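You operate a simulated robot arm through the tools that you are given. There is no shell and no other tool. Be economical: measure what you need, move in short steps, check, and stop when the job is done.

You run a simulated two-armed robot. Do the job below in one go: nothing can be reset, and whatever is moved stays where it is left.

TASK
Put the blue pin on the packing bench away on the top of the steel bench. Fetch the purple roll and stand it on the shelf under the service deck. Put the orange roll on the top of the service deck. Put the weight on the deck of the drip tray away on the packing bench. Stack the 25 gasket box from the steel ledge on top of the 40 gasket box. Open the rack drawer, put the tape roll on the feed shelf at the end of the machine away in the inside of the rack drawer, then shut the drawer. Put the ticket marked "736" from the feed shelf at the end of the machine on the grey plate and the ticket that says "317" on the white job card there. Take the lid off the white lidded tube and lay it down on the top of the mixing table. Put the small beaker labelled "A" from the top of the mixing table on the holed plate there. Take the yellow meter on the packing bench and put it away on the middle shelf under the rub tester. Take the yellow flag and leave it on the middle shelf under the mangle. Do these in any order. Set down upright: purple roll, small beaker, yellow flag.

It is judged by the outcome, as a careful person would: the job done as asked, and still so three seconds after it is handed in. It fails if anything else is knocked over, pushed out of place, dropped, spilled or broken. Lids that push on must go on centred and level and be pressed home; caps that screw on are set level and turned clockwise until they are tight.

THE ROBOT
Two 7-joint arms with two-finger parallel grippers on one trunk, on a base that drives. Base frame: it is fixed to the floor where the robot stands at the start and does not move with it; the origin is under the middle of the robot, x ahead of it, y to its left, z up. Units: m, degrees, N and s.
The left shoulder is at the start at [0.03, 0.119, 1.035], the right one opposite. With the tool pointing down near the work surface each hand reaches from about 0.2 to 0.46 m from the robot's upright axis, wherever it stands, measured 20 degrees to its own side. Places, roughly: blue pin (3x3x8 cm) [0.5, -0.2, 0.9]; gasket box [-1.75, -7.5, 1]; grey plate (13x11x1 cm) [-3.1, -9.8, 0.9]; holed plate [4, -10.25, 1]; inside of the rack drawer [-0.8, -6.6, 0.9]; job card [-2.75, -9.75, 1]; middle shelf under the mangle [4.2, -3.6, 0.4]; middle shelf under the rub tester [4.2, -4.8, 0.4]; orange roll (4x4x14 cm) [0.6, -0.1, 0.9]; packing bench [0.7, -0.2, 0.9]; purple roll (4x4x14 cm) [0.6, -0.1, 0.9]; rack drawer [-0.8, -6.6, 0.9]; shelf under the service deck [-0.9, 0.6, 0.3]; small beaker [4.25, -10.25, 1]; tape roll (7x7x4 cm) [-2.4, -9.8, 0.9]; ticket [-2.5, -9.75, 1]; top of the service deck [-0.9, 0.6, 0.9]; top of the steel bench [4.3, -6.7, 0.9]; weight (6x6x6 cm) [-0.4, -6.6, 0.4]; white lidded tube (7x7x15 cm) [4.1, -10.6, 1]; yellow flag (7x4x8 cm) [0.8, -0.3, 0.9]; yellow meter [0.5, -0.25, 1]. Payload 3.43 kg a hand.
Tool frame (each hand has its own): the origin (TCP) lies between the finger pads and is the grasp point; the fingertips stand 0.03 m ahead of it; z points along the fingers, y is the line along which they close. The gripper opens to 0.094 m. The fingers are 0.028 m wide and 0.01 m thick; the gripper's body (0.05 by 0.096 m) begins 0.055 m behind the TCP.
Orientation is told as [roll, pitch, yaw] about the base's x, y, z axes, in that order, counted from this pose: with the fingers straight down and closing along the base's y, the tool's x points along the base's -x, its y along +y and its z along -z.

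THE INTERFACE
- The arms move only by the tool jog_arm. It takes "left_deltas", "right_deltas" or both (then of equal length, played together; a hand with none holds still); each is a list of rows, each a list of 3 entries, a list of its own where there are three numbers: the opening, from 0 (shut) to 1 (fully open), then the shift along the base's x, y, z in m, then the turn, a rotation vector about the base's x, y, z in degrees. In form: [[grip, [x, y, z], [rx, ry, rz]], ...]. A call has 1 to 20 rows; each row is the pose to reach, as a shift and turn from the pose commanded when the call began. Each row takes 0.2 s and may step no farther than 0.05 m and 8.6 degrees from the row before; otherwise, or with a gripper value out of range, the whole call is refused. Where a pose cannot be reached the arm comes as near as it can. A force on the tool above 40 N (or 10 N above the force at the start of the call, whichever is more), or a blocked arm, ends the call early, and 0.2 s more pass. The fingers move at their own pace (about 0.072 m/s each) and stop on an object; they squeeze with about 28 N. The grip force told is the motor's: it shows also when the fingers shut on nothing. Time passes only in rows, and 0.2 s behind the last, so rows that repeat a pose let the fingers close. It gives the time, the measured TCP pose, the force on the tool (base axes), the opening and the grip force at its end, in the units of the frame above (readings bear some noise), with the torque about the TCP (base axes, N m) and any sound that the robot's microphone picked up.
- Cameras (640 x 400 px; columns grow to the right, rows downward): "scene" is now at [0.0219, 0.0246, 1.7192]; the picture's right is [0.45, -0.89, 0.00], its down [-0.83, -0.42, -0.36] and it looks along [0.32, 0.16, -0.93] (base axes); focal length 214 px, centre (320, 200). "left" rides on the left gripper at [0.076, -0.014, -0.102] in its tool frame; the picture's right is [0.18, 0.98, 0.00], its down [-0.75, 0.14, -0.64] and it looks along [-0.63, 0.12, 0.77] (tool axes); focal length 243 px, centre (320, 200). "right" rides on the right gripper at [0.076, 0.014, -0.102] in its tool frame; the picture's right is [-0.18, 0.98, 0.00], its down [-0.75, -0.14, -0.64] and it looks along [-0.63, -0.12, 0.77] (tool axes); focal length 243 px, centre (320, 200). There is no depth. A picture from a camera that has moved, and an enlarged one, comes with that camera's place and axes in the base frame and with its lens.
- capture(camera): a new picture of that camera. It takes no simulated time.
- lift_body(by): slides the trunk up (or, below 0, down) by that many m; the arms and the scene camera ride with it, the base frame stays. It gives what a move gives, with no picture.
- drive_base(legs): drives the robot by 1 to 6 legs, each [ahead, turn to the left] in m and degrees, along the robot's own axes; the way and the turn of a leg run together, so that a leg with both is an arc; at most 1.5 m and 180 degrees a leg. The arms and the cameras ride along, it lands a little off, and it stops where it bumps. It gives what a move gives.
- pan_tilt(pan, tilt): turns the head with the scene camera to pan (to the left, within 143 degrees either way) and tilt (down, from -29 to 69), counted from straight ahead of the robot. It gives what a move gives.
- zoom(camera, box): a new picture of the part [left, top, right, bottom] of that camera's present view, enlarged. It takes no simulated time.
- close_job(): hands the job in; it is judged then, once.

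Work in short steps. Places have to be worked out from the pictures, the camera data and where the tool is seen: move nearer, look again, correct. Check each grasp and each placing, and mend what went wrong. You have 577 turns and 370 pictures in all, those below and enlarged ones among them. Open the grippers and draw the arms clear of the work before you hand the job in, unless the task says otherwise; then end with one line.

The tools are called after "Call:" by a JSON object that holds its "op" and its "data". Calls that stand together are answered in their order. jog_arm: Moves the arms, as the interface text tells. Its arguments: {"type":"object","properties":{"left_deltas":{"type":"array"},"right_deltas":{"type":"array"}},"required":[]} The other tools are called the same way: lift_body (by) slides the trunk up or down; drive_base (legs) drives the base; pan_tilt (pan, tilt) turns the head that bears the scene camera; capture (camera) takes a picture; zoom (camera, box) takes an enlarged picture of a part of a camera's view; close_job () hands the job in.

At the start:

```text
time: 0.0
left_tool_pos: [0.4287, -0.029, 1.1841]
left_orientation: [0.0, 0.0, 0.0]
left_force: [-0.6, -0.9, -0.5]
left_ft_torque: [0.01, 0.02, 0.0]
left_finger_gap: 0.0941
left_grasp_force: 0.0
right_tool_pos: [0.2713, -0.3332, 1.1389]
right_orientation: [0.1, -0.1, 0.1]
right_force: [0.2, -0.2, 0.5]
right_ft_torque: [-0.01, -0.03, 0.02]
right_finger_gap: 0.0939
right_grasp_force: 0.0
trunk travel left (down, up): [-0.3, 0.11]
robot x, y, heading: [0.0018, -0.0025, -0.0]
head pan, tilt: [27.1, 68.8]
```

scene: 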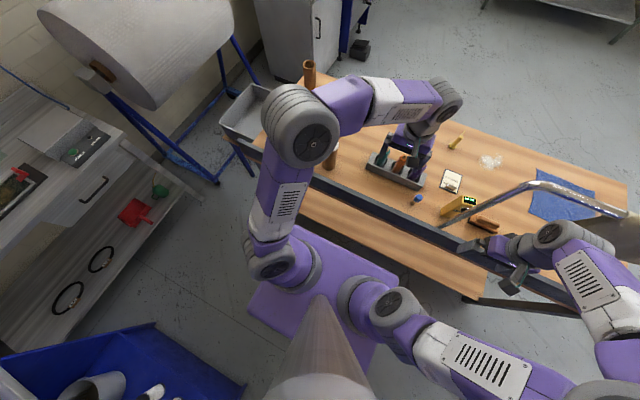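
right: 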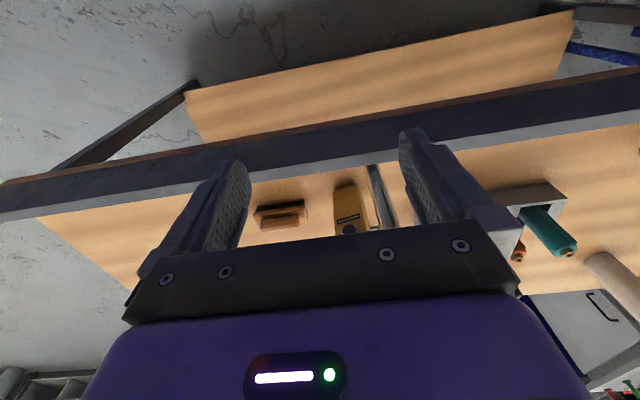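
left: 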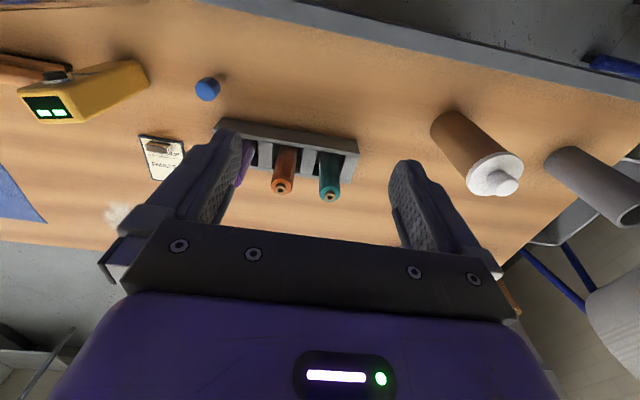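

The left view shows the roll rack (purple, orange, teal) and the blue pin. I zoom in on it to measure.

Call:
{"op": "zoom", "data": {"camera": "left", "box": [120, 40, 400, 215]}}

Call:
{"op": "zoom", "data": {"camera": "scene", "box": [320, 80, 640, 280]}}

```text
2.29 times, centred on (260, 128) of left
camera zoom: at [0.3525, -0.0427, 1.2858], right [-0.18, 0.98, 0.0], down [0.75, 0.14, 0.64], along [0.63, 0.12, -0.77], focal length 555 px, centre (457, 366)
```

zoom: 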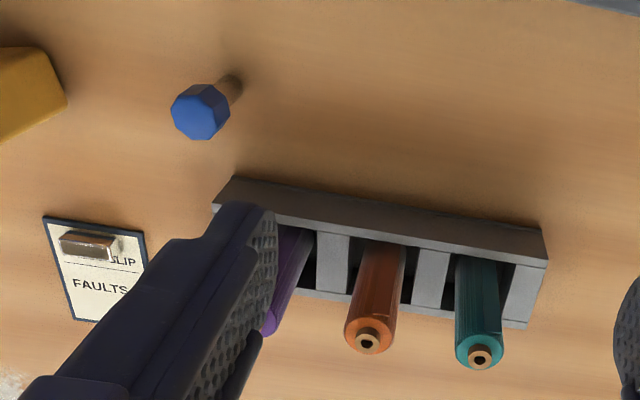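

```text
2.00 times, centred on (480, 180) of scene
camera zoom: at [0.0219, 0.0246, 1.7192], right [0.45, -0.89, 0.0], down [-0.83, -0.42, -0.36], along [0.32, 0.16, -0.93], focal length 429 px, centre (0, 240)
```

zoom: 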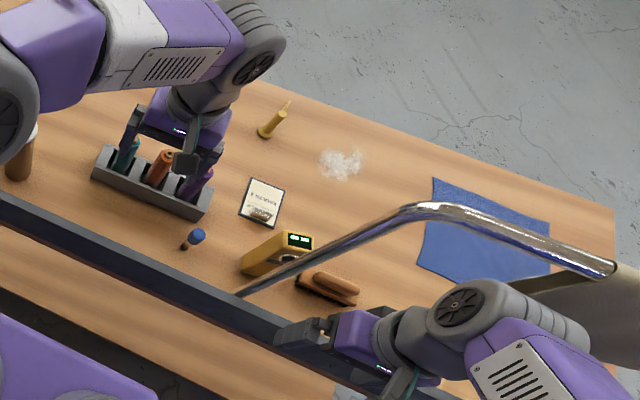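

Rolls stand in the rack around z≈0.83–0.97. I turn the head to view the whole bench and the chrome rod.

Call:
{"op": "pan_tilt", "data": {"pan": -25, "tilt": 50}}

Call:
{"op": "capture", "data": {"camera": "scene"}}

Call:
{"op": "zoom", "data": {"camera": "right", "box": [220, 80, 540, 280]}}

```text
time: 1.2
left_tool_pos: [0.4288, -0.029, 1.1837]
left_orientation: [-0.1, 0.1, 0.1]
left_force: [-0.3, -0.5, 0.2]
left_ft_torque: [-0.03, 0.02, 0.03]
left_finger_gap: 0.094
left_grasp_force: 0.0
right_tool_pos: [0.272, -0.3334, 1.1386]
right_orientation: [0.0, 0.0, 0.0]
right_force: [0.2, -0.1, 1.2]
right_ft_torque: [-0.03, 0.03, -0.02]
right_finger_gap: 0.0941
right_grasp_force: 0.1
trunk travel left (down, up): [-0.3, 0.11]
robot x, y, heading: [-0.0029, 0.0041, -0.2]
head pan, tilt: [-25.0, 50.0]
```

```text
364 pictures are left
camera scene: at [0.0419, -0.0332, 1.7411], right [-0.42, -0.91, 0.0], down [-0.69, 0.32, -0.64], along [0.58, -0.27, -0.77], focal length 214 px, centre (320, 200)
```

scene: 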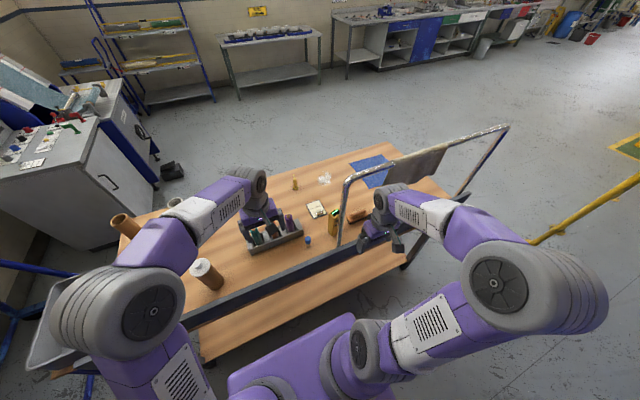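

```text
2.00 times, centred on (380, 180) of right
camera zoom: at [0.196, -0.3183, 1.2408], right [0.18, 0.98, 0.0], down [0.75, -0.14, 0.64], along [0.63, -0.12, -0.77], focal length 485 px, centre (200, 240)
```

zoom: 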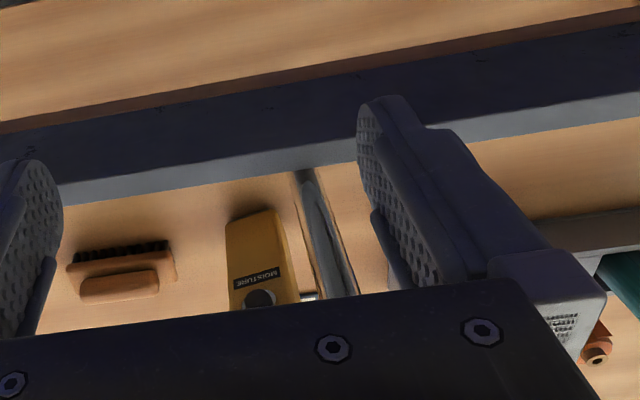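

A chrome loop handle stands at the bench's front edge (y from about −0.25 to −0.83, up to z≈1.36). I pull the right hand back from it and look around toward the service deck.

Call:
{"op": "jog_arm", "data": {"right_deltas": [[1, [-0.04, 0, 0], [0, 0, 0]], [1, [-0.07, 0.02, 0.0], [0, 0, 0]], [0.5, [-0.07, 0.02, 0.0], [0, 0, 0]]]}}

Call:
{"op": "pan_tilt", "data": {"pan": 125, "tilt": 40}}

Call:
{"op": "capture", "data": {"camera": "scene"}}

```text
time: 2.0
left_tool_pos: [0.4282, -0.0284, 1.1842]
left_orientation: [-0.1, 0.0, 0.0]
left_force: [0.3, 0.1, 0.3]
left_ft_torque: [0.04, -0.01, 0.0]
left_finger_gap: 0.0942
left_grasp_force: 0.1
right_tool_pos: [0.2011, -0.3128, 1.1364]
right_orientation: [-0.1, 0.1, 0.0]
right_force: [-0.4, -0.5, -0.4]
right_ft_torque: [0.03, 0.0, 0.02]
right_finger_gap: 0.0467
right_grasp_force: 0.0
trunk travel left (down, up): [-0.3, 0.11]
robot x, y, heading: [0.0008, 0.0012, -0.2]
head pan, tilt: [-25.0, 50.0]
```

```text
time: 4.4
left_tool_pos: [0.4285, -0.0285, 1.1836]
left_orientation: [-0.1, 0.0, 0.0]
left_force: [-0.6, -0.4, 0.1]
left_ft_torque: [-0.01, -0.03, -0.01]
left_finger_gap: 0.094
left_grasp_force: 0.1
right_tool_pos: [0.202, -0.3132, 1.1382]
right_orientation: [0.0, 0.0, 0.0]
right_force: [-0.2, -1.0, -0.2]
right_ft_torque: [-0.03, -0.03, -0.01]
right_finger_gap: 0.0471
right_grasp_force: 0.1
trunk travel left (down, up): [-0.3, 0.11]
robot x, y, heading: [-0.0006, -0.0001, 0.0]
head pan, tilt: [125.0, 40.0]
```

```text
362 pictures are left
camera scene: at [-0.0766, 0.0689, 1.7553], right [0.82, 0.57, 0.0], down [0.37, -0.53, -0.77], along [-0.44, 0.63, -0.64], focal length 214 px, centre (320, 200)
```

scene: 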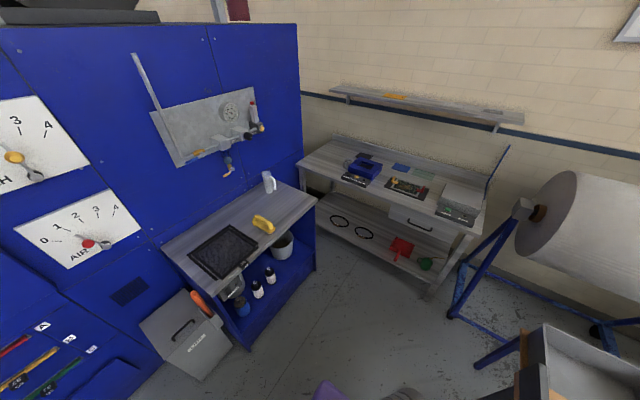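

The service deck (blue, front edge x≈−0.7, y 0.17–0.86, facing me) is behind-left. I zoom in on its top and shelf for free space.

Call:
{"op": "zoom", "data": {"camera": "scene", "box": [130, 140, 370, 380]}}

Call:
{"op": "pan_tilt", "data": {"pan": 10, "tilt": 60}}

Call:
{"op": "drive_base", "data": {"legs": [[0.08, 0]]}}

Call:
{"op": "capture", "data": {"camera": "scene"}}

```text
1.67 times, centred on (250, 260) of scene
camera zoom: at [-0.0766, 0.0689, 1.7553], right [0.82, 0.57, 0.0], down [0.37, -0.53, -0.77], along [-0.44, 0.63, -0.64], focal length 358 px, centre (437, 100)
```

zoom: 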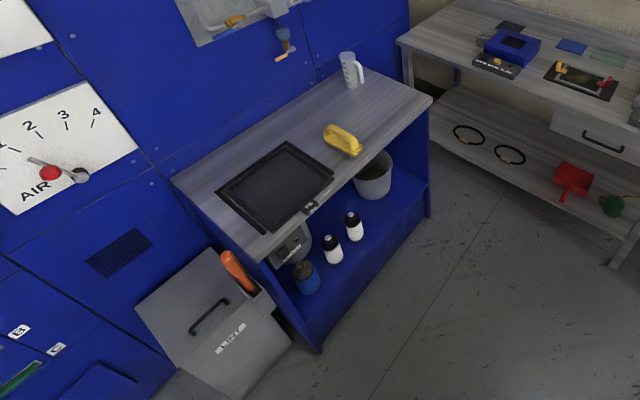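

```text
time: 6.3
left_tool_pos: [0.4291, -0.0286, 1.1848]
left_orientation: [0.0, 0.0, 0.0]
left_force: [-0.5, -0.6, -0.7]
left_ft_torque: [0.02, 0.01, -0.02]
left_finger_gap: 0.094
left_grasp_force: 0.0
right_tool_pos: [0.2018, -0.3124, 1.137]
right_orientation: [0.0, 0.0, 0.0]
right_force: [-0.2, 0.0, 0.9]
right_ft_torque: [0.03, -0.02, -0.02]
right_finger_gap: 0.0471
right_grasp_force: 0.1
trunk travel left (down, up): [-0.3, 0.11]
robot x, y, heading: [-0.0021, -0.0032, -0.1]
head pan, tilt: [10.0, 60.0]
```

```text
time: 7.3
left_tool_pos: [0.5074, -0.0294, 1.1831]
left_orientation: [0.0, 0.0, 0.1]
left_force: [-0.6, -0.3, 0.1]
left_ft_torque: [0.01, 0.03, 0.0]
left_finger_gap: 0.094
left_grasp_force: 0.0
right_tool_pos: [0.2801, -0.3115, 1.1375]
right_orientation: [0.1, 0.0, 0.0]
right_force: [-0.6, 0.3, 0.4]
right_ft_torque: [0.05, 0.03, -0.02]
right_finger_gap: 0.0468
right_grasp_force: 0.1
trunk travel left (down, up): [-0.3, 0.11]
robot x, y, heading: [0.0778, 0.0011, 0.1]
head pan, tilt: [10.0, 60.0]
```

```text
360 pictures are left
camera scene: at [0.1169, 0.0108, 1.7286], right [0.17, -0.98, 0.0], down [-0.85, -0.15, -0.5], along [0.49, 0.09, -0.87], focal length 214 px, centre (320, 200)
```

scene: 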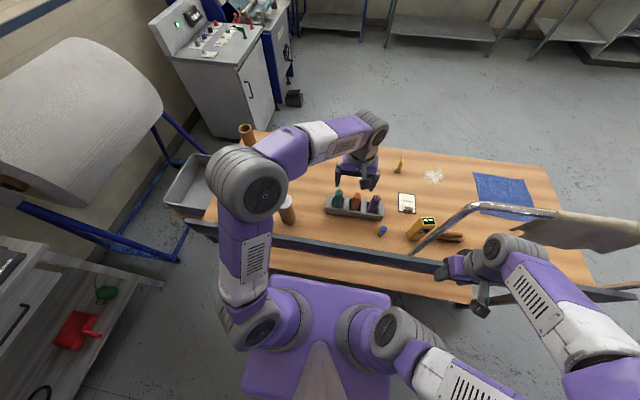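

Robot now at x=0.08 with clearance left; I drive 4 cm more and take the left view.

Call:
{"op": "drive_base", "data": {"legs": [[0.04, 0]]}}

Call:
{"op": "capture", "data": {"camera": "left"}}

Call:
{"op": "zoom", "data": {"camera": "scene", "box": [280, 140, 480, 265]}}

```text
time: 8.2
left_tool_pos: [0.5452, -0.0293, 1.1839]
left_orientation: [0.0, 0.0, 0.0]
left_force: [-0.5, -0.6, 0.4]
left_ft_torque: [0.0, 0.03, 0.01]
left_finger_gap: 0.0941
left_grasp_force: 0.1
right_tool_pos: [0.3171, -0.3116, 1.1377]
right_orientation: [0.0, 0.1, 0.0]
right_force: [0.7, -0.3, -0.6]
right_ft_torque: [0.01, 0.03, 0.03]
right_finger_gap: 0.0472
right_grasp_force: 0.1
trunk travel left (down, up): [-0.3, 0.11]
robot x, y, heading: [0.1154, -0.0024, 0.2]
head pan, tilt: [10.0, 60.0]
```

```text
359 pictures are left
camera left: at [0.4688, -0.0426, 1.2859], right [-0.18, 0.98, 0.0], down [0.75, 0.14, 0.64], along [0.63, 0.12, -0.77], focal length 243 px, centre (320, 200)
```

left: 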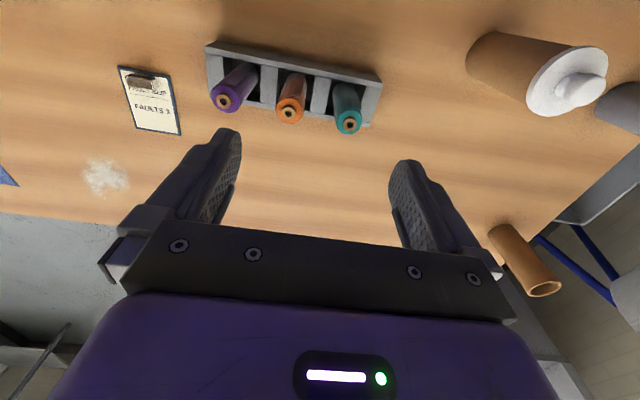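

```text
3.20 times, centred on (380, 202) of scene
camera zoom: at [0.1544, 0.0108, 1.7286], right [0.17, -0.98, 0.0], down [-0.85, -0.15, -0.5], along [0.49, 0.09, -0.87], focal length 686 px, centre (128, 192)
```

zoom: 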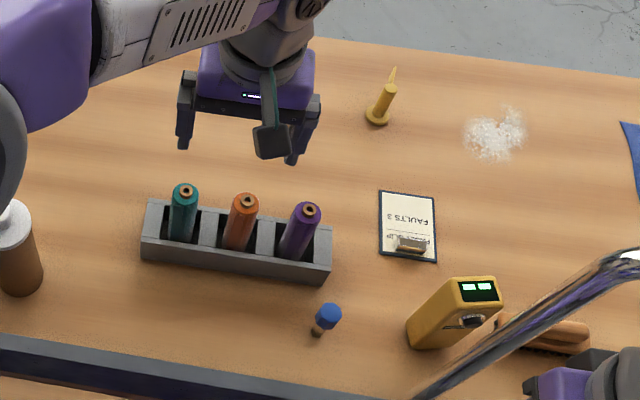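

Orange roll top works out at about [0.570, −0.058, 1.012]; neighbours are 7 cm away along y. I go above it with the opening at ~6 cm and look.

Call:
{"op": "jog_arm", "data": {"left_deltas": [[0.64, [0.025, -0.029, 0], [0, 0, 0]], [0.64, [0.025, -0.029, -0.05], [0, 0, 0]], [0.64, [0.025, -0.029, -0.1], [0, 0, 0]], [0.64, [0.025, -0.029, -0.125], [0, 0, 0]]]}}

Call:
{"op": "capture", "data": {"camera": "left"}}

Call:
{"op": "zoom", "data": {"camera": "scene", "box": [280, 140, 480, 265]}}

```text
time: 9.2
left_tool_pos: [0.572, -0.0571, 1.0593]
left_orientation: [0.0, 0.0, 0.1]
left_force: [0.8, -0.1, 0.9]
left_ft_torque: [-0.02, 0.01, -0.01]
left_finger_gap: 0.0602
left_grasp_force: 0.0
right_tool_pos: [0.317, -0.3118, 1.1384]
right_orientation: [0.0, 0.0, -0.1]
right_force: [0.3, 0.4, 0.1]
right_ft_torque: [-0.02, 0.01, 0.01]
right_finger_gap: 0.0471
right_grasp_force: 0.1
trunk travel left (down, up): [-0.3, 0.11]
robot x, y, heading: [0.1167, 0.0012, -0.0]
head pan, tilt: [10.0, 60.0]
```

```text
357 pictures are left
camera left: at [0.4957, -0.0712, 1.1621], right [-0.18, 0.98, 0.0], down [0.75, 0.14, 0.64], along [0.63, 0.12, -0.77], focal length 243 px, centre (320, 200)
```

left: 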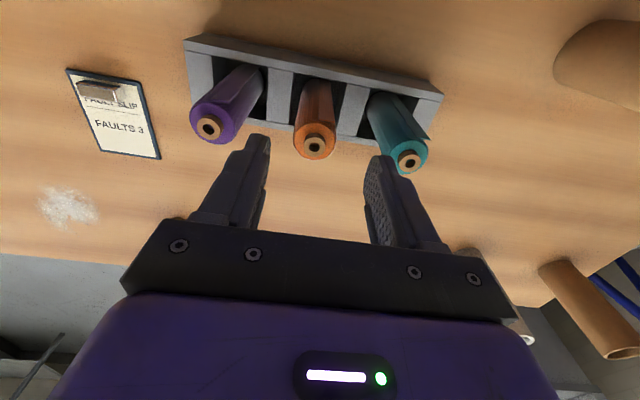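

```text
3.20 times, centred on (380, 202) of scene
camera zoom: at [0.1543, 0.0109, 1.7286], right [0.17, -0.98, 0.0], down [-0.85, -0.15, -0.5], along [0.49, 0.09, -0.87], focal length 686 px, centre (128, 192)
```

zoom: 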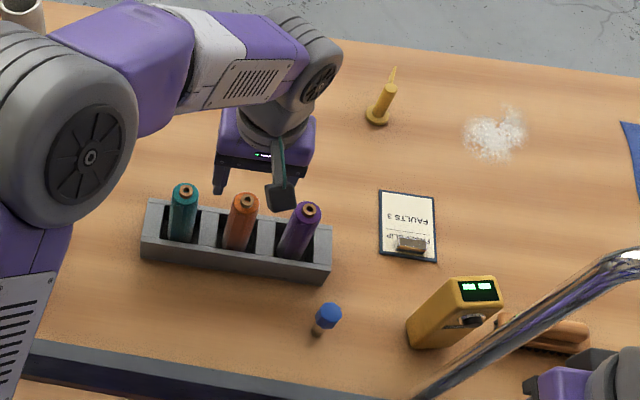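

Combining both left views by spacing change gives the orange top at ≈[0.581, −0.059, 0.995]. I descend around it and close.

Call:
{"op": "jog_arm", "data": {"left_deltas": [[0.64, [0.009, -0.002, 0], [0, 0, 0]], [0.64, [0.009, -0.002, -0.03], [0, 0, 0]], [0.64, [0.009, -0.002, -0.06], [0, 0, 0]], [0.64, [0.009, -0.002, -0.08], [0, 0, 0]], [0.64, [0.009, -0.002, -0.095], [0, 0, 0]]]}}

Call:
{"op": "capture", "data": {"camera": "left"}}

```text
time: 10.4
left_tool_pos: [0.5785, -0.0579, 0.9639]
left_orientation: [0.0, 0.0, 0.0]
left_force: [-0.1, 0.2, 0.1]
left_ft_torque: [-0.03, -0.02, -0.03]
left_finger_gap: 0.0603
left_grasp_force: 0.0
right_tool_pos: [0.3186, -0.3117, 1.1375]
right_orientation: [0.0, 0.0, 0.0]
right_force: [0.1, -0.8, -0.3]
right_ft_torque: [0.0, 0.02, 0.0]
right_finger_gap: 0.0468
right_grasp_force: 0.0
trunk travel left (down, up): [-0.3, 0.11]
robot x, y, heading: [0.1151, -0.0006, 0.1]
head pan, tilt: [10.0, 60.0]
```

```text
355 pictures are left
camera left: at [0.5028, -0.0726, 1.0657], right [-0.18, 0.98, 0.0], down [0.75, 0.14, 0.64], along [0.63, 0.12, -0.77], focal length 243 px, centre (320, 200)
```

left: 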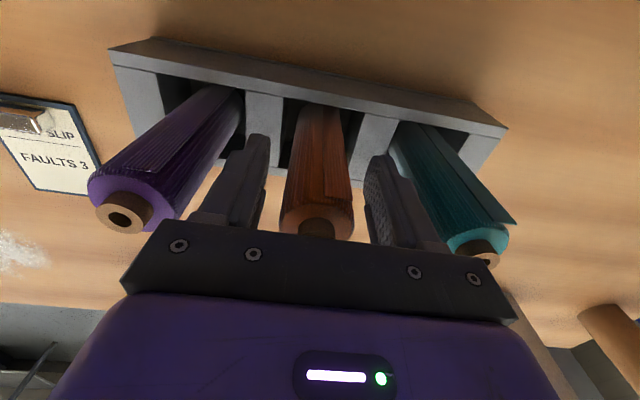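

Orange stands between the fingers; I close and lift slightly.

Call:
{"op": "jog_arm", "data": {"left_deltas": [[0.3, [-0.005, 0, 0], [0, 0, 0]], [0, [-0.005, 0, 0], [0, 0, 0]], [0, [-0.005, 0, 0], [0, 0, 0]], [0, [-0.005, 0, 0.02], [0, 0, 0]], [0, [-0.005, 0, 0.06], [0, 0, 0]], [0, [-0.005, 0, 0.1], [0, 0, 0]], [0, [-0.005, 0, 0.14], [0, 0, 0]], [0, [-0.005, 0, 0.18], [0, 0, 0]]]}}

Call:
{"op": "capture", "data": {"camera": "left"}}

Call:
{"op": "capture", "data": {"camera": "scene"}}

```text
time: 12.2
left_tool_pos: [0.5735, -0.0601, 1.1438]
left_orientation: [0.0, 0.0, -0.1]
left_force: [-0.1, -0.8, -0.3]
left_ft_torque: [0.03, 0.01, 0.01]
left_finger_gap: 0.0339
left_grasp_force: 28.0
right_tool_pos: [0.3169, -0.3117, 1.1389]
right_orientation: [0.0, 0.1, 0.0]
right_force: [0.2, 0.2, -0.4]
right_ft_torque: [0.01, 0.0, 0.01]
right_finger_gap: 0.0468
right_grasp_force: 0.1
trunk travel left (down, up): [-0.3, 0.11]
robot x, y, heading: [0.1193, -0.0024, -0.3]
head pan, tilt: [10.0, 60.0]
```

```text
354 pictures are left
camera left: at [0.4969, -0.0747, 1.2465], right [-0.18, 0.98, 0.0], down [0.75, 0.14, 0.64], along [0.63, 0.12, -0.77], focal length 243 px, centre (320, 200)
```

left: 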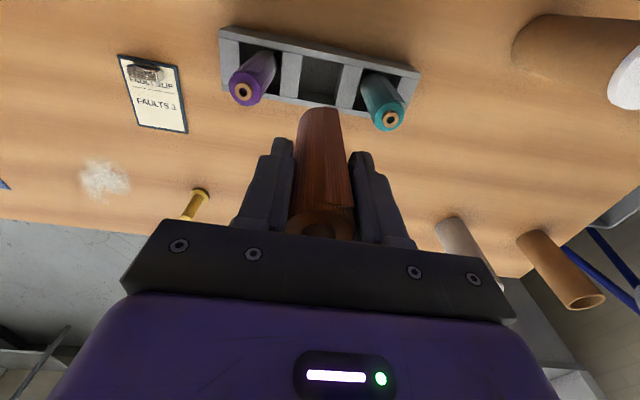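

```text
353 pictures are left
camera scene: at [0.1535, 0.0109, 1.7286], right [0.17, -0.98, 0.0], down [-0.85, -0.15, -0.5], along [0.49, 0.09, -0.87], focal length 214 px, centre (320, 200)
```

scene: 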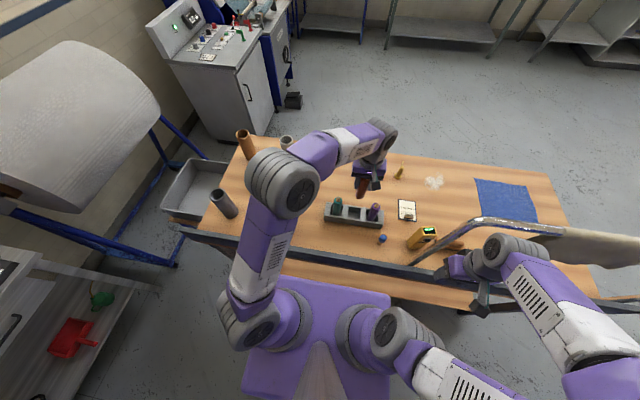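

Orange roll is held. I draw the left hand in and up, then back off.

Call:
{"op": "jog_arm", "data": {"left_deltas": [[0, [-0.05, 0, 0.02], [0, 0, 0]], [0, [-0.1, 0.02, 0.04], [0, 0, 0]], [0, [-0.15, 0.04, 0.05], [0, 0, 0]], [0, [-0.18, 0.08, 0.05], [0, 0, 0]], [0, [-0.18, 0.12, 0.05], [0, 0, 0]]]}}

Call:
{"op": "drive_base", "data": {"legs": [[-0.25, 0]]}}

Call:
{"op": "capture", "data": {"camera": "scene"}}

```text
refused: row 1 steps farther than a row can; nothing moved
```

```text
time: 14.1
left_tool_pos: [0.3198, -0.0602, 1.143]
left_orientation: [0.0, 0.0, 0.1]
left_force: [-0.3, -0.5, -0.5]
left_ft_torque: [0.01, -0.02, -0.01]
left_finger_gap: 0.0338
left_grasp_force: 27.7
right_tool_pos: [0.0634, -0.3119, 1.1377]
right_orientation: [0.0, 0.1, 0.1]
right_force: [0.0, 0.1, -0.1]
right_ft_torque: [0.01, 0.02, -0.02]
right_finger_gap: 0.0466
right_grasp_force: 0.0
trunk travel left (down, up): [-0.3, 0.11]
robot x, y, heading: [-0.1381, 0.004, 0.3]
head pan, tilt: [10.0, 60.0]
```

```text
352 pictures are left
camera scene: at [-0.1004, 0.0105, 1.7286], right [0.18, -0.98, 0.0], down [-0.85, -0.15, -0.5], along [0.49, 0.09, -0.87], focal length 214 px, centre (320, 200)
```

scene: 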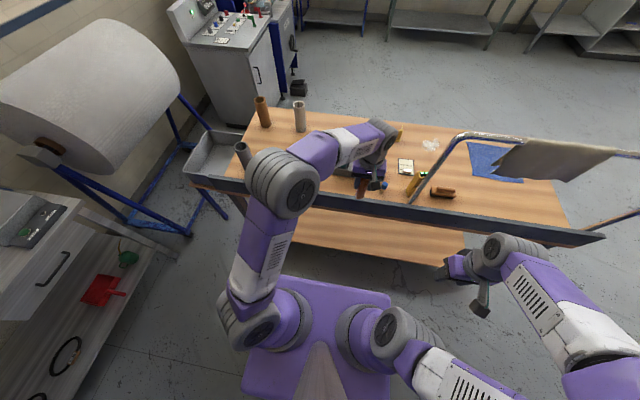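

No contact. I draw the left hand in by small steps.

Call:
{"op": "jog_arm", "data": {"left_deltas": [[0, [-0.045, 0.01, 0.01], [0, 0, 0]], [0, [-0.08, 0.03, 0.02], [0, 0, 0]], [0, [-0.11, 0.06, 0.03], [0, 0, 0]], [0, [-0.13, 0.1, 0.03], [0, 0, 0]]]}}

Call:
{"op": "drive_base", "data": {"legs": [[-0.1, 0]]}}

Call:
{"op": "drive_base", "data": {"legs": [[0, 90]]}}

Call:
{"op": "pan_tilt", "data": {"pan": 70, "tilt": 50}}

Call:
{"op": "capture", "data": {"camera": "scene"}}

```text
time: 15.1
left_tool_pos: [0.1885, 0.0407, 1.1719]
left_orientation: [-0.1, 0.0, 0.0]
left_force: [-0.3, 0.4, -0.5]
left_ft_torque: [-0.02, 0.0, 0.0]
left_finger_gap: 0.0341
left_grasp_force: 28.0
right_tool_pos: [0.0643, -0.311, 1.1373]
right_orientation: [0.0, 0.0, 0.1]
right_force: [-0.9, 0.9, 0.4]
right_ft_torque: [0.02, 0.01, -0.02]
right_finger_gap: 0.047
right_grasp_force: 0.0
trunk travel left (down, up): [-0.3, 0.11]
robot x, y, heading: [-0.1336, -0.0019, 0.1]
head pan, tilt: [10.0, 60.0]
```

```text
time: 16.2
left_tool_pos: [0.0906, 0.0403, 1.1722]
left_orientation: [0.0, 0.0, 0.1]
left_force: [-0.3, 0.1, -1.2]
left_ft_torque: [0.0, -0.03, -0.01]
left_finger_gap: 0.0334
left_grasp_force: 27.6
right_tool_pos: [-0.0334, -0.3114, 1.1375]
right_orientation: [0.0, 0.0, 0.1]
right_force: [0.2, -0.1, 0.4]
right_ft_torque: [0.0, 0.03, 0.01]
right_finger_gap: 0.0469
right_grasp_force: 0.1
trunk travel left (down, up): [-0.3, 0.11]
robot x, y, heading: [-0.24, -0.0027, -0.1]
head pan, tilt: [10.0, 60.0]
```

```text
time: 20.4
left_tool_pos: [-0.2698, 0.329, 1.1718]
left_orientation: [0.0, 0.0, 89.0]
left_force: [-0.1, -1.3, -0.5]
left_ft_torque: [0.02, 0.0, -0.03]
left_finger_gap: 0.0339
left_grasp_force: 28.0
right_tool_pos: [0.0797, 0.195, 1.1369]
right_orientation: [0.1, -0.1, 89.1]
right_force: [-0.4, -0.4, 0.3]
right_ft_torque: [0.0, 0.01, 0.05]
right_finger_gap: 0.047
right_grasp_force: 0.1
trunk travel left (down, up): [-0.3, 0.11]
robot x, y, heading: [-0.2349, -0.0021, 89.1]
head pan, tilt: [10.0, 60.0]
```

```text
time: 21.7
left_tool_pos: [-0.2694, 0.3278, 1.1717]
left_orientation: [0.1, 0.0, 89.0]
left_force: [0.0, 0.7, -0.3]
left_ft_torque: [-0.02, 0.01, 0.0]
left_finger_gap: 0.0336
left_grasp_force: 27.6
right_tool_pos: [0.0798, 0.195, 1.1371]
right_orientation: [0.0, -0.1, 89.1]
right_force: [0.8, 0.6, -0.5]
right_ft_torque: [-0.01, 0.0, -0.02]
right_finger_gap: 0.0471
right_grasp_force: 0.0
trunk travel left (down, up): [-0.3, 0.11]
robot x, y, heading: [-0.2387, -0.0064, 89.1]
head pan, tilt: [70.0, 50.0]
```

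```text
351 pictures are left
camera scene: at [-0.3055, -0.0038, 1.7411], right [0.36, 0.93, 0.0], down [0.72, -0.27, -0.64], along [-0.6, 0.23, -0.77], focal length 214 px, centre (320, 200)
```

scene: 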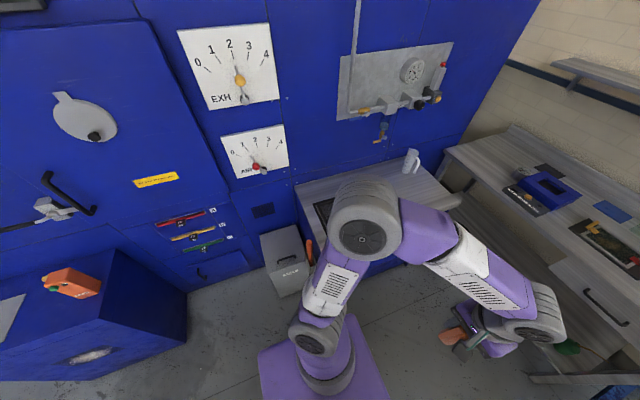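

Rotation went cleanly. I drive along the deck, turn to face its free right-front area (past the yellow piece), and look.

Call:
{"op": "drive_base", "data": {"legs": [[0.38, 0], [0, 54]]}}

Call:
{"op": "pan_tilt", "data": {"pan": 20, "tilt": 60}}

Call:
{"op": "capture", "data": {"camera": "scene"}}

Call:
{"op": "capture", "data": {"camera": "right"}}

```text
time: 26.5
left_tool_pos: [-0.5153, 0.5388, 1.172]
left_orientation: [0.0, 0.0, 143.2]
left_force: [-0.2, 0.6, -0.4]
left_ft_torque: [0.03, -0.04, 0.0]
left_finger_gap: 0.0339
left_grasp_force: 28.4
right_tool_pos: [-0.2039, 0.7457, 1.1373]
right_orientation: [0.0, 0.0, 143.3]
right_force: [-0.4, 0.2, -0.3]
right_ft_torque: [-0.02, 0.02, 0.01]
right_finger_gap: 0.0468
right_grasp_force: 0.1
trunk travel left (down, up): [-0.3, 0.11]
robot x, y, heading: [-0.2326, 0.376, 143.2]
head pan, tilt: [70.0, 50.0]
```

```text
time: 27.7
left_tool_pos: [-0.5171, 0.5383, 1.1703]
left_orientation: [0.1, 0.0, 143.4]
left_force: [-0.6, 0.0, -0.6]
left_ft_torque: [-0.02, 0.0, 0.01]
left_finger_gap: 0.0339
left_grasp_force: 27.8
right_tool_pos: [-0.2047, 0.7456, 1.1366]
right_orientation: [0.0, 0.0, 143.3]
right_force: [-0.5, -0.2, 0.9]
right_ft_torque: [-0.03, 0.0, 0.03]
right_finger_gap: 0.0471
right_grasp_force: 0.1
trunk travel left (down, up): [-0.3, 0.11]
robot x, y, heading: [-0.2277, 0.3771, 143.3]
head pan, tilt: [20.0, 60.0]
```

```text
350 pictures are left
camera scene: at [-0.2676, 0.3755, 1.7286], right [0.29, 0.96, 0.0], down [0.83, -0.25, -0.5], along [-0.48, 0.14, -0.87], focal length 214 px, centre (320, 200)
```

scene: 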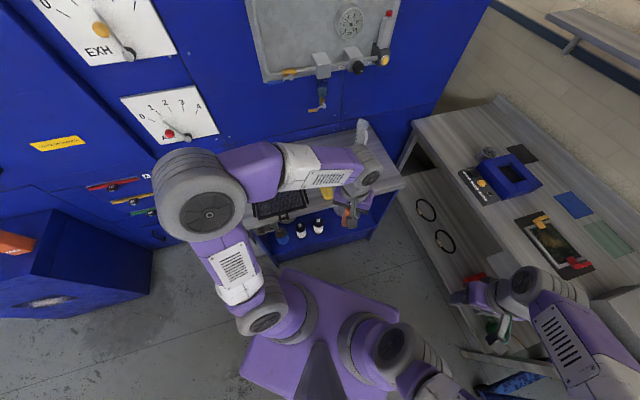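

```text
349 pictures are left
camera right: at [-0.1516, 0.6888, 1.2395], right [-0.73, -0.68, 0.0], down [-0.52, 0.56, 0.64], along [-0.44, 0.47, -0.77], focal length 243 px, centre (320, 200)
```

right: 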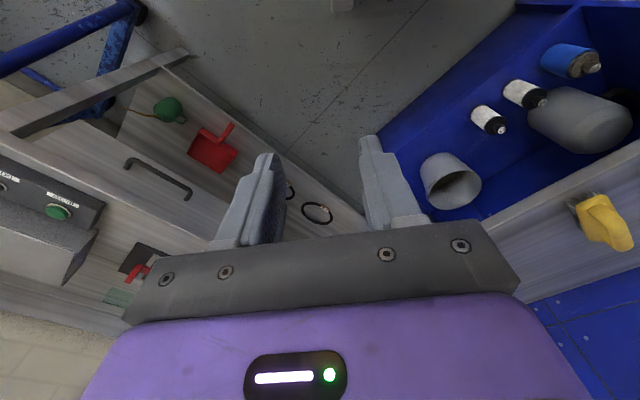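

I can see the shelf inside well. A square-on stance is better for both top and shelf: I reposition to about (−0.3, 0.6) facing the deck.

Call:
{"op": "drive_base", "data": {"legs": [[0, -53], [0.2, 0], [0, 90]]}}

Call:
{"op": "capture", "data": {"camera": "scene"}}

Call:
{"op": "capture", "data": {"camera": "left"}}

```text
time: 35.5
left_tool_pos: [-0.5568, 0.5319, 1.173]
left_orientation: [-0.1, -0.1, -179.5]
left_force: [0.4, -0.8, 0.6]
left_ft_torque: [-0.01, 0.01, -0.02]
left_finger_gap: 0.0337
left_grasp_force: 27.8
right_tool_pos: [-0.4336, 0.8876, 1.1374]
right_orientation: [0.0, 0.0, -179.5]
right_force: [-0.5, -0.1, -0.2]
right_ft_torque: [-0.01, -0.04, 0.01]
right_finger_gap: 0.0469
right_grasp_force: 0.0
trunk travel left (down, up): [-0.3, 0.11]
robot x, y, heading: [-0.2263, 0.5766, -179.5]
head pan, tilt: [20.0, 60.0]
```

```text
348 pictures are left
camera scene: at [-0.2594, 0.5514, 1.7286], right [-0.35, 0.94, 0.0], down [0.81, 0.3, -0.5], along [-0.47, -0.17, -0.87], focal length 214 px, centre (320, 200)
```

scene: 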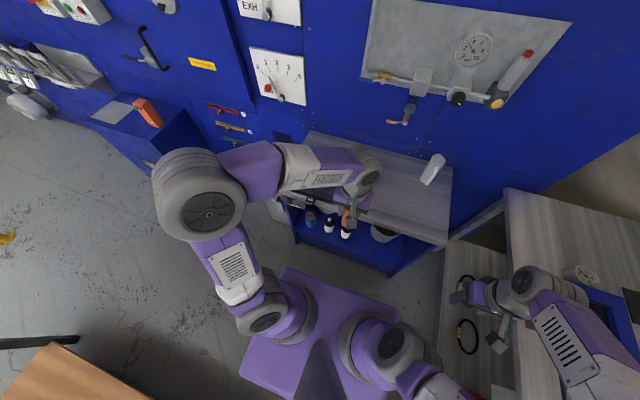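

```text
347 pictures are left
camera left: at [-0.4803, 0.548, 1.2739], right [0.19, -0.98, 0.0], down [-0.75, -0.15, 0.64], along [-0.63, -0.12, -0.77], focal length 243 px, centre (320, 200)
```

left: 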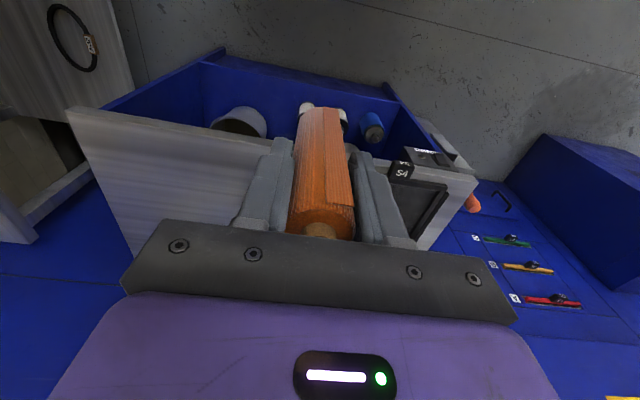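

Deck front edge x≈−0.706, y 0.17–0.95. I drive 13 cm nearer and move the roll over the free area at about [−0.80, 0.75].

Call:
{"op": "drive_base", "data": {"legs": [[0.13, 0]]}}

Call:
{"op": "jog_arm", "data": {"left_deltas": [[0, [-0.02, 0.04, 0], [0, 0, 0]], [0, [-0.04, 0.08, 0], [0, 0, 0]], [0, [-0.06, 0.12, 0], [0, 0, 0]], [0, [-0.08, 0.16, 0], [0, 0, 0]], [0, [-0.1, 0.2, 0], [0, 0, 0]], [0, [-0.11, 0.21, -0.02], [0, 0, 0]]]}}

Call:
{"op": "capture", "data": {"camera": "left"}}

Call:
{"op": "capture", "data": {"camera": "scene"}}

```text
time: 36.8
left_tool_pos: [-0.6858, 0.5337, 1.1715]
left_orientation: [0.0, 0.0, -179.7]
left_force: [0.8, 0.3, 0.2]
left_ft_torque: [0.0, 0.02, 0.0]
left_finger_gap: 0.0338
left_grasp_force: 28.1
right_tool_pos: [-0.5611, 0.8862, 1.1369]
right_orientation: [0.0, 0.0, -179.7]
right_force: [-0.1, 0.2, -0.2]
right_ft_torque: [0.0, 0.02, -0.01]
right_finger_gap: 0.0471
right_grasp_force: 0.0
trunk travel left (down, up): [-0.3, 0.11]
robot x, y, heading: [-0.3576, 0.5762, -179.9]
head pan, tilt: [20.0, 60.0]
```

```text
time: 38.2
left_tool_pos: [-0.7947, 0.7416, 1.1506]
left_orientation: [0.0, 0.1, -179.7]
left_force: [-0.6, 0.8, 0.0]
left_ft_torque: [-0.04, -0.05, 0.02]
left_finger_gap: 0.0336
left_grasp_force: 27.5
right_tool_pos: [-0.5601, 0.8847, 1.1375]
right_orientation: [0.0, 0.1, -179.7]
right_force: [-0.2, -0.1, 0.4]
right_ft_torque: [-0.01, 0.03, 0.0]
right_finger_gap: 0.047
right_grasp_force: 0.0
trunk travel left (down, up): [-0.3, 0.11]
robot x, y, heading: [-0.3619, 0.5708, -179.6]
head pan, tilt: [20.0, 60.0]
```

```text
346 pictures are left
camera left: at [-0.7185, 0.756, 1.2529], right [0.19, -0.98, 0.0], down [-0.75, -0.14, 0.64], along [-0.63, -0.12, -0.77], focal length 243 px, centre (320, 200)
```

left: 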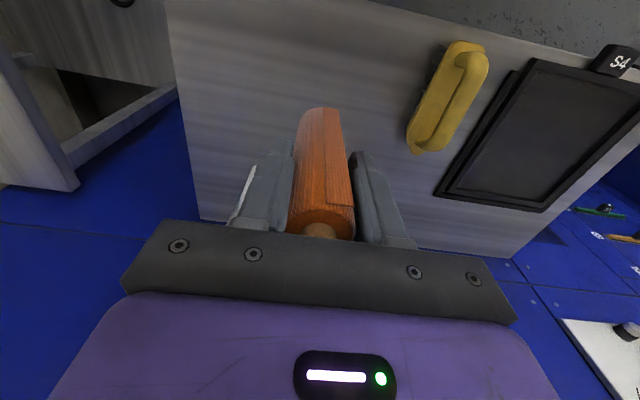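

```text
345 pictures are left
camera scene: at [-0.3881, 0.5505, 1.7286], right [-0.35, 0.94, 0.0], down [0.81, 0.3, -0.5], along [-0.47, -0.17, -0.87], focal length 214 px, centre (320, 200)
```

scene: 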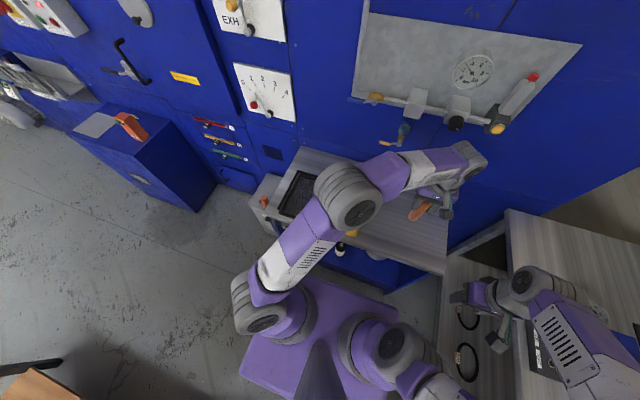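

Placement spot is clear. I descend most of the way, then feel for the surface.

Call:
{"op": "jog_arm", "data": {"left_deltas": [[0, [0, 0, -0.045], [0, 0, 0]], [0, [0, 0, -0.09], [0, 0, 0]], [0, [0, 0, -0.13], [0, 0, 0]], [0, [0, 0, -0.145], [0, 0, 0]]]}}

Call:
{"op": "capture", "data": {"camera": "left"}}

Call:
{"op": "capture", "data": {"camera": "right"}}

```text
time: 39.2
left_tool_pos: [-0.7962, 0.7426, 1.0055]
left_orientation: [0.0, 0.0, -179.7]
left_force: [-0.2, 0.6, 0.7]
left_ft_torque: [0.01, -0.01, -0.01]
left_finger_gap: 0.0339
left_grasp_force: 27.2
right_tool_pos: [-0.56, 0.8848, 1.1378]
right_orientation: [0.0, -0.1, -179.7]
right_force: [0.1, 0.4, -0.4]
right_ft_torque: [-0.01, 0.0, -0.01]
right_finger_gap: 0.0471
right_grasp_force: 0.0
trunk travel left (down, up): [-0.3, 0.11]
robot x, y, heading: [-0.3547, 0.575, -179.7]
head pan, tilt: [20.0, 60.0]
```

```text
344 pictures are left
camera left: at [-0.7188, 0.7575, 1.1075], right [0.19, -0.98, 0.0], down [-0.75, -0.15, 0.64], along [-0.63, -0.12, -0.77], focal length 243 px, centre (320, 200)
```

left: 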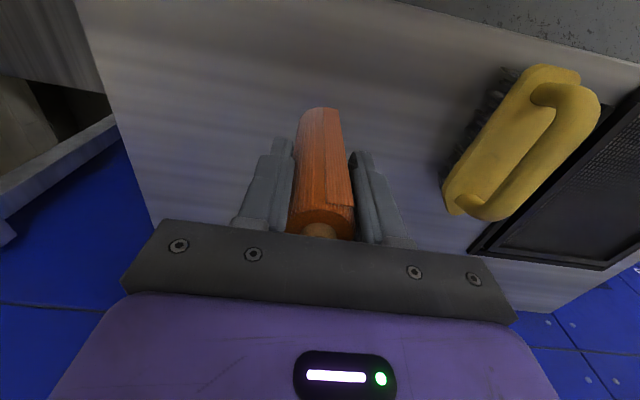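

```text
343 pictures are left
camera right: at [-0.4834, 0.8718, 1.2395], right [-0.18, -0.98, 0.0], down [-0.75, 0.14, 0.64], along [-0.63, 0.11, -0.77], focal length 243 px, centre (320, 200)
```

right: 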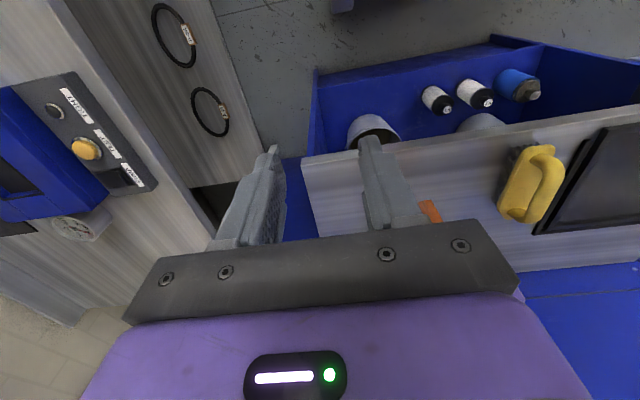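

Deck height triangulates to ≈0.86, so ~4 cm to go. I creep down.

Call:
{"op": "jog_arm", "data": {"left_deltas": [[0, [0, 0, -0.015], [0, 0, 0]], [0, [0, 0, -0.03], [0, 0, 0]]]}}

Call:
{"op": "jog_arm", "data": {"left_deltas": [[0, [0, 0, -0.005], [0, 0, 0]], [0, [0, 0, -0.008], [0, 0, 0]]]}}

```text
time: 39.8
left_tool_pos: [-0.7944, 0.7433, 0.9751]
left_orientation: [0.0, 0.1, -179.7]
left_force: [-0.4, -0.9, -0.4]
left_ft_torque: [0.02, -0.02, 0.05]
left_finger_gap: 0.0338
left_grasp_force: 27.2
right_tool_pos: [-0.5597, 0.8861, 1.137]
right_orientation: [0.0, 0.0, -179.6]
right_force: [-0.8, 1.2, -0.2]
right_ft_torque: [0.01, -0.01, 0.0]
right_finger_gap: 0.0467
right_grasp_force: 0.1
trunk travel left (down, up): [-0.3, 0.11]
robot x, y, heading: [-0.3585, 0.5755, -179.7]
head pan, tilt: [20.0, 60.0]
```

```text
time: 40.4
left_tool_pos: [-0.7944, 0.7431, 0.9692]
left_orientation: [0.1, 0.1, -179.7]
left_force: [1.0, -0.3, 0.0]
left_ft_torque: [0.0, -0.02, 0.02]
left_finger_gap: 0.0336
left_grasp_force: 28.4
right_tool_pos: [-0.561, 0.8853, 1.1387]
right_orientation: [0.0, 0.1, -179.6]
right_force: [0.1, -0.9, 0.0]
right_ft_torque: [0.0, 0.0, -0.01]
right_finger_gap: 0.0471
right_grasp_force: 0.0
trunk travel left (down, up): [-0.3, 0.11]
robot x, y, heading: [-0.3519, 0.5751, -179.4]
head pan, tilt: [20.0, 60.0]
```

No contact yet; continue creeping.

Call:
{"op": "jog_arm", "data": {"left_deltas": [[0, [0, 0, -0.004], [0, 0, 0]], [0, [0, 0, -0.008], [0, 0, 0]]]}}

Call:
{"op": "jog_arm", "data": {"left_deltas": [[0, [0, 0, -0.003], [0, 0, 0]], [0, [0, 0, -0.006], [0, 0, 0]]]}}

```text
time: 41.0
left_tool_pos: [-0.7963, 0.7437, 0.9603]
left_orientation: [0.0, 0.1, -179.8]
left_force: [0.2, -0.1, -0.1]
left_ft_torque: [-0.01, 0.0, -0.01]
left_finger_gap: 0.0335
left_grasp_force: 28.4
right_tool_pos: [-0.56, 0.8851, 1.137]
right_orientation: [0.0, 0.0, -179.7]
right_force: [0.2, 0.4, -0.1]
right_ft_torque: [0.03, 0.01, -0.01]
right_finger_gap: 0.0468
right_grasp_force: 0.0
trunk travel left (down, up): [-0.3, 0.11]
robot x, y, heading: [-0.3569, 0.5751, -179.7]
head pan, tilt: [20.0, 60.0]
```

```text
time: 41.6
left_tool_pos: [-0.7949, 0.7435, 0.9582]
left_orientation: [-0.2, -0.3, -179.7]
left_force: [1.9, -3.3, 20.0]
left_ft_torque: [-0.33, -0.19, -0.01]
left_finger_gap: 0.0336
left_grasp_force: 27.4
right_tool_pos: [-0.5592, 0.8857, 1.1383]
right_orientation: [0.0, -0.1, -179.8]
right_force: [0.4, 0.4, 0.8]
right_ft_torque: [-0.01, -0.01, 0.01]
right_finger_gap: 0.0473
right_grasp_force: 0.1
trunk travel left (down, up): [-0.3, 0.11]
robot x, y, heading: [-0.3606, 0.5756, -179.7]
head pan, tilt: [20.0, 60.0]
```

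Contact (20 N). I ease off 3 mm, open and rise.

Call:
{"op": "jog_arm", "data": {"left_deltas": [[0, [0, 0, 0.004], [0, 0, 0]], [0.5, [0, 0, 0.004], [0, 0, 0]], [0.8, [0, 0, 0.004], [0, 0, 0]], [0.8, [0, 0, 0.03], [0, 0, 0]], [0.8, [0, 0, 0.07], [0, 0, 0]], [0.8, [0, 0, 0.11], [0, 0, 0]], [0.8, [0, 0, 0.15], [0, 0, 0]], [0.8, [0, 0, 0.19], [0, 0, 0]]]}}

Call:
{"op": "capture", "data": {"camera": "left"}}

```text
time: 43.4
left_tool_pos: [-0.7962, 0.7435, 1.1468]
left_orientation: [0.0, 0.0, -179.9]
left_force: [0.6, 0.7, 0.5]
left_ft_torque: [0.0, -0.02, 0.0]
left_finger_gap: 0.0751
left_grasp_force: 0.1
right_tool_pos: [-0.5594, 0.886, 1.1378]
right_orientation: [0.1, 0.0, -179.7]
right_force: [-0.4, 0.2, -0.4]
right_ft_torque: [-0.02, -0.01, -0.01]
right_finger_gap: 0.0472
right_grasp_force: 0.2
trunk travel left (down, up): [-0.3, 0.11]
robot x, y, heading: [-0.356, 0.5746, -179.8]
head pan, tilt: [20.0, 60.0]
```

```text
342 pictures are left
camera left: at [-0.7192, 0.7577, 1.2485], right [0.19, -0.98, 0.0], down [-0.75, -0.14, 0.64], along [-0.63, -0.12, -0.77], focal length 243 px, centre (320, 200)
```

left: 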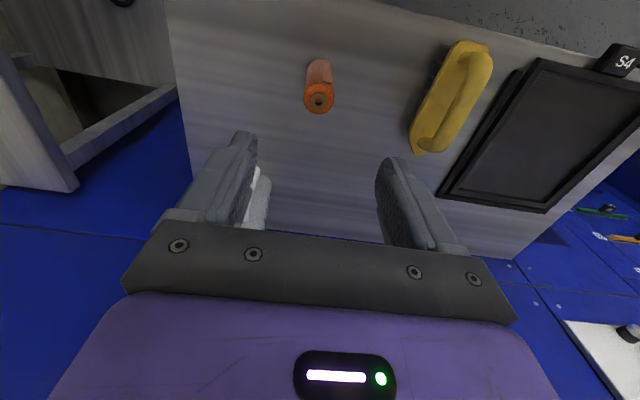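

Orange roll stands well on the deck. I retract the left hand to its travel pose and drive back to the packing bench.

Call:
{"op": "jog_arm", "data": {"left_deltas": [[0.8, [0.02, -0.04, 0.02], [0, 0, 0]], [0.8, [0.04, -0.08, 0.03], [0, 0, 0]], [0.8, [0.06, -0.12, 0.03], [0, 0, 0]], [0.8, [0.08, -0.16, 0.03], [0, 0, 0]], [0.8, [0.1, -0.2, 0.03], [0, 0, 0]], [0.8, [0.11, -0.21, 0.03], [0, 0, 0]]]}}

Call:
{"op": "drive_base", "data": {"legs": [[-0.13, 0], [0, -90], [-0.58, 0]]}}

Call:
{"op": "drive_base", "data": {"legs": [[0, -89]]}}

Call:
{"op": "pan_tilt", "data": {"pan": 0, "tilt": 55}}

Call:
{"op": "capture", "data": {"camera": "scene"}}

```text
time: 44.8
left_tool_pos: [-0.6833, 0.5334, 1.1739]
left_orientation: [0.0, 0.0, -179.9]
left_force: [-0.9, 0.4, 0.1]
left_ft_torque: [0.01, 0.0, -0.02]
left_finger_gap: 0.0753
left_grasp_force: 0.1
right_tool_pos: [-0.5582, 0.8863, 1.1374]
right_orientation: [0.1, -0.1, -179.7]
right_force: [-0.4, -0.1, -0.5]
right_ft_torque: [0.01, 0.02, -0.02]
right_finger_gap: 0.0469
right_grasp_force: 0.0
trunk travel left (down, up): [-0.3, 0.11]
robot x, y, heading: [-0.3551, 0.5704, -179.5]
head pan, tilt: [20.0, 60.0]
```

```text
time: 52.8
left_tool_pos: [-0.2639, 0.3223, 1.1738]
left_orientation: [0.0, 0.0, 91.1]
left_force: [0.8, 0.7, 0.1]
left_ft_torque: [0.01, 0.02, -0.02]
left_finger_gap: 0.0755
left_grasp_force: 0.0
right_tool_pos: [0.0906, 0.2036, 1.1371]
right_orientation: [0.0, 0.0, 91.0]
right_force: [-0.3, -0.8, -0.4]
right_ft_torque: [0.0, 0.02, 0.01]
right_finger_gap: 0.0469
right_grasp_force: 0.1
trunk travel left (down, up): [-0.3, 0.11]
robot x, y, heading: [-0.2161, -0.0038, 90.9]
head pan, tilt: [20.0, 60.0]
```

```text
time: 56.9
left_tool_pos: [0.1048, 0.062, 1.1736]
left_orientation: [-0.1, 0.0, 4.2]
left_force: [0.2, 0.3, -0.1]
left_ft_torque: [-0.01, 0.0, -0.02]
left_finger_gap: 0.0751
left_grasp_force: 0.0
right_tool_pos: [0.0057, -0.2997, 1.1372]
right_orientation: [0.0, 0.0, 4.2]
right_force: [0.1, -0.7, -0.1]
right_ft_torque: [0.04, -0.01, 0.02]
right_finger_gap: 0.0469
right_grasp_force: 0.1
trunk travel left (down, up): [-0.3, 0.11]
robot x, y, heading: [-0.2172, -0.0048, 4.3]
head pan, tilt: [20.0, 60.0]
```

```text
time: 57.7
left_tool_pos: [0.1061, 0.0615, 1.1735]
left_orientation: [0.0, 0.0, 4.1]
left_force: [-0.5, 0.1, 0.8]
left_ft_torque: [0.0, -0.01, -0.01]
left_finger_gap: 0.0752
left_grasp_force: 0.0
right_tool_pos: [0.0057, -0.2985, 1.1382]
right_orientation: [0.0, 0.1, 4.2]
right_force: [-0.3, -0.2, -0.9]
right_ft_torque: [-0.02, 0.01, -0.02]
right_finger_gap: 0.0465
right_grasp_force: 0.0
trunk travel left (down, up): [-0.3, 0.11]
robot x, y, heading: [-0.217, -0.0029, 4.1]
head pan, tilt: [0.0, 55.0]
```

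```text
341 pictures are left
camera scene: at [-0.1737, -0.0002, 1.7346], right [0.07, -1.0, 0.0], down [-0.82, -0.06, -0.57], along [0.57, 0.04, -0.82], focal length 214 px, centre (320, 200)
```

scene: 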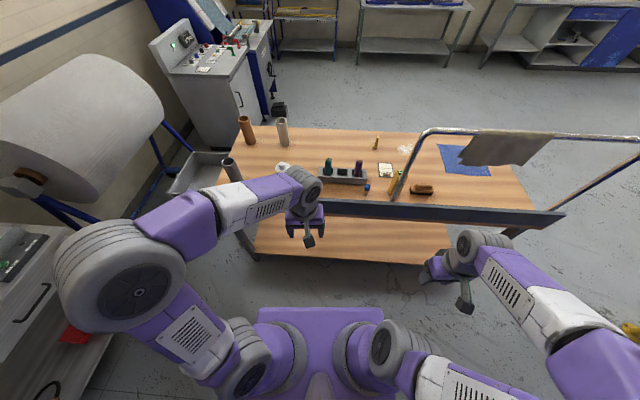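

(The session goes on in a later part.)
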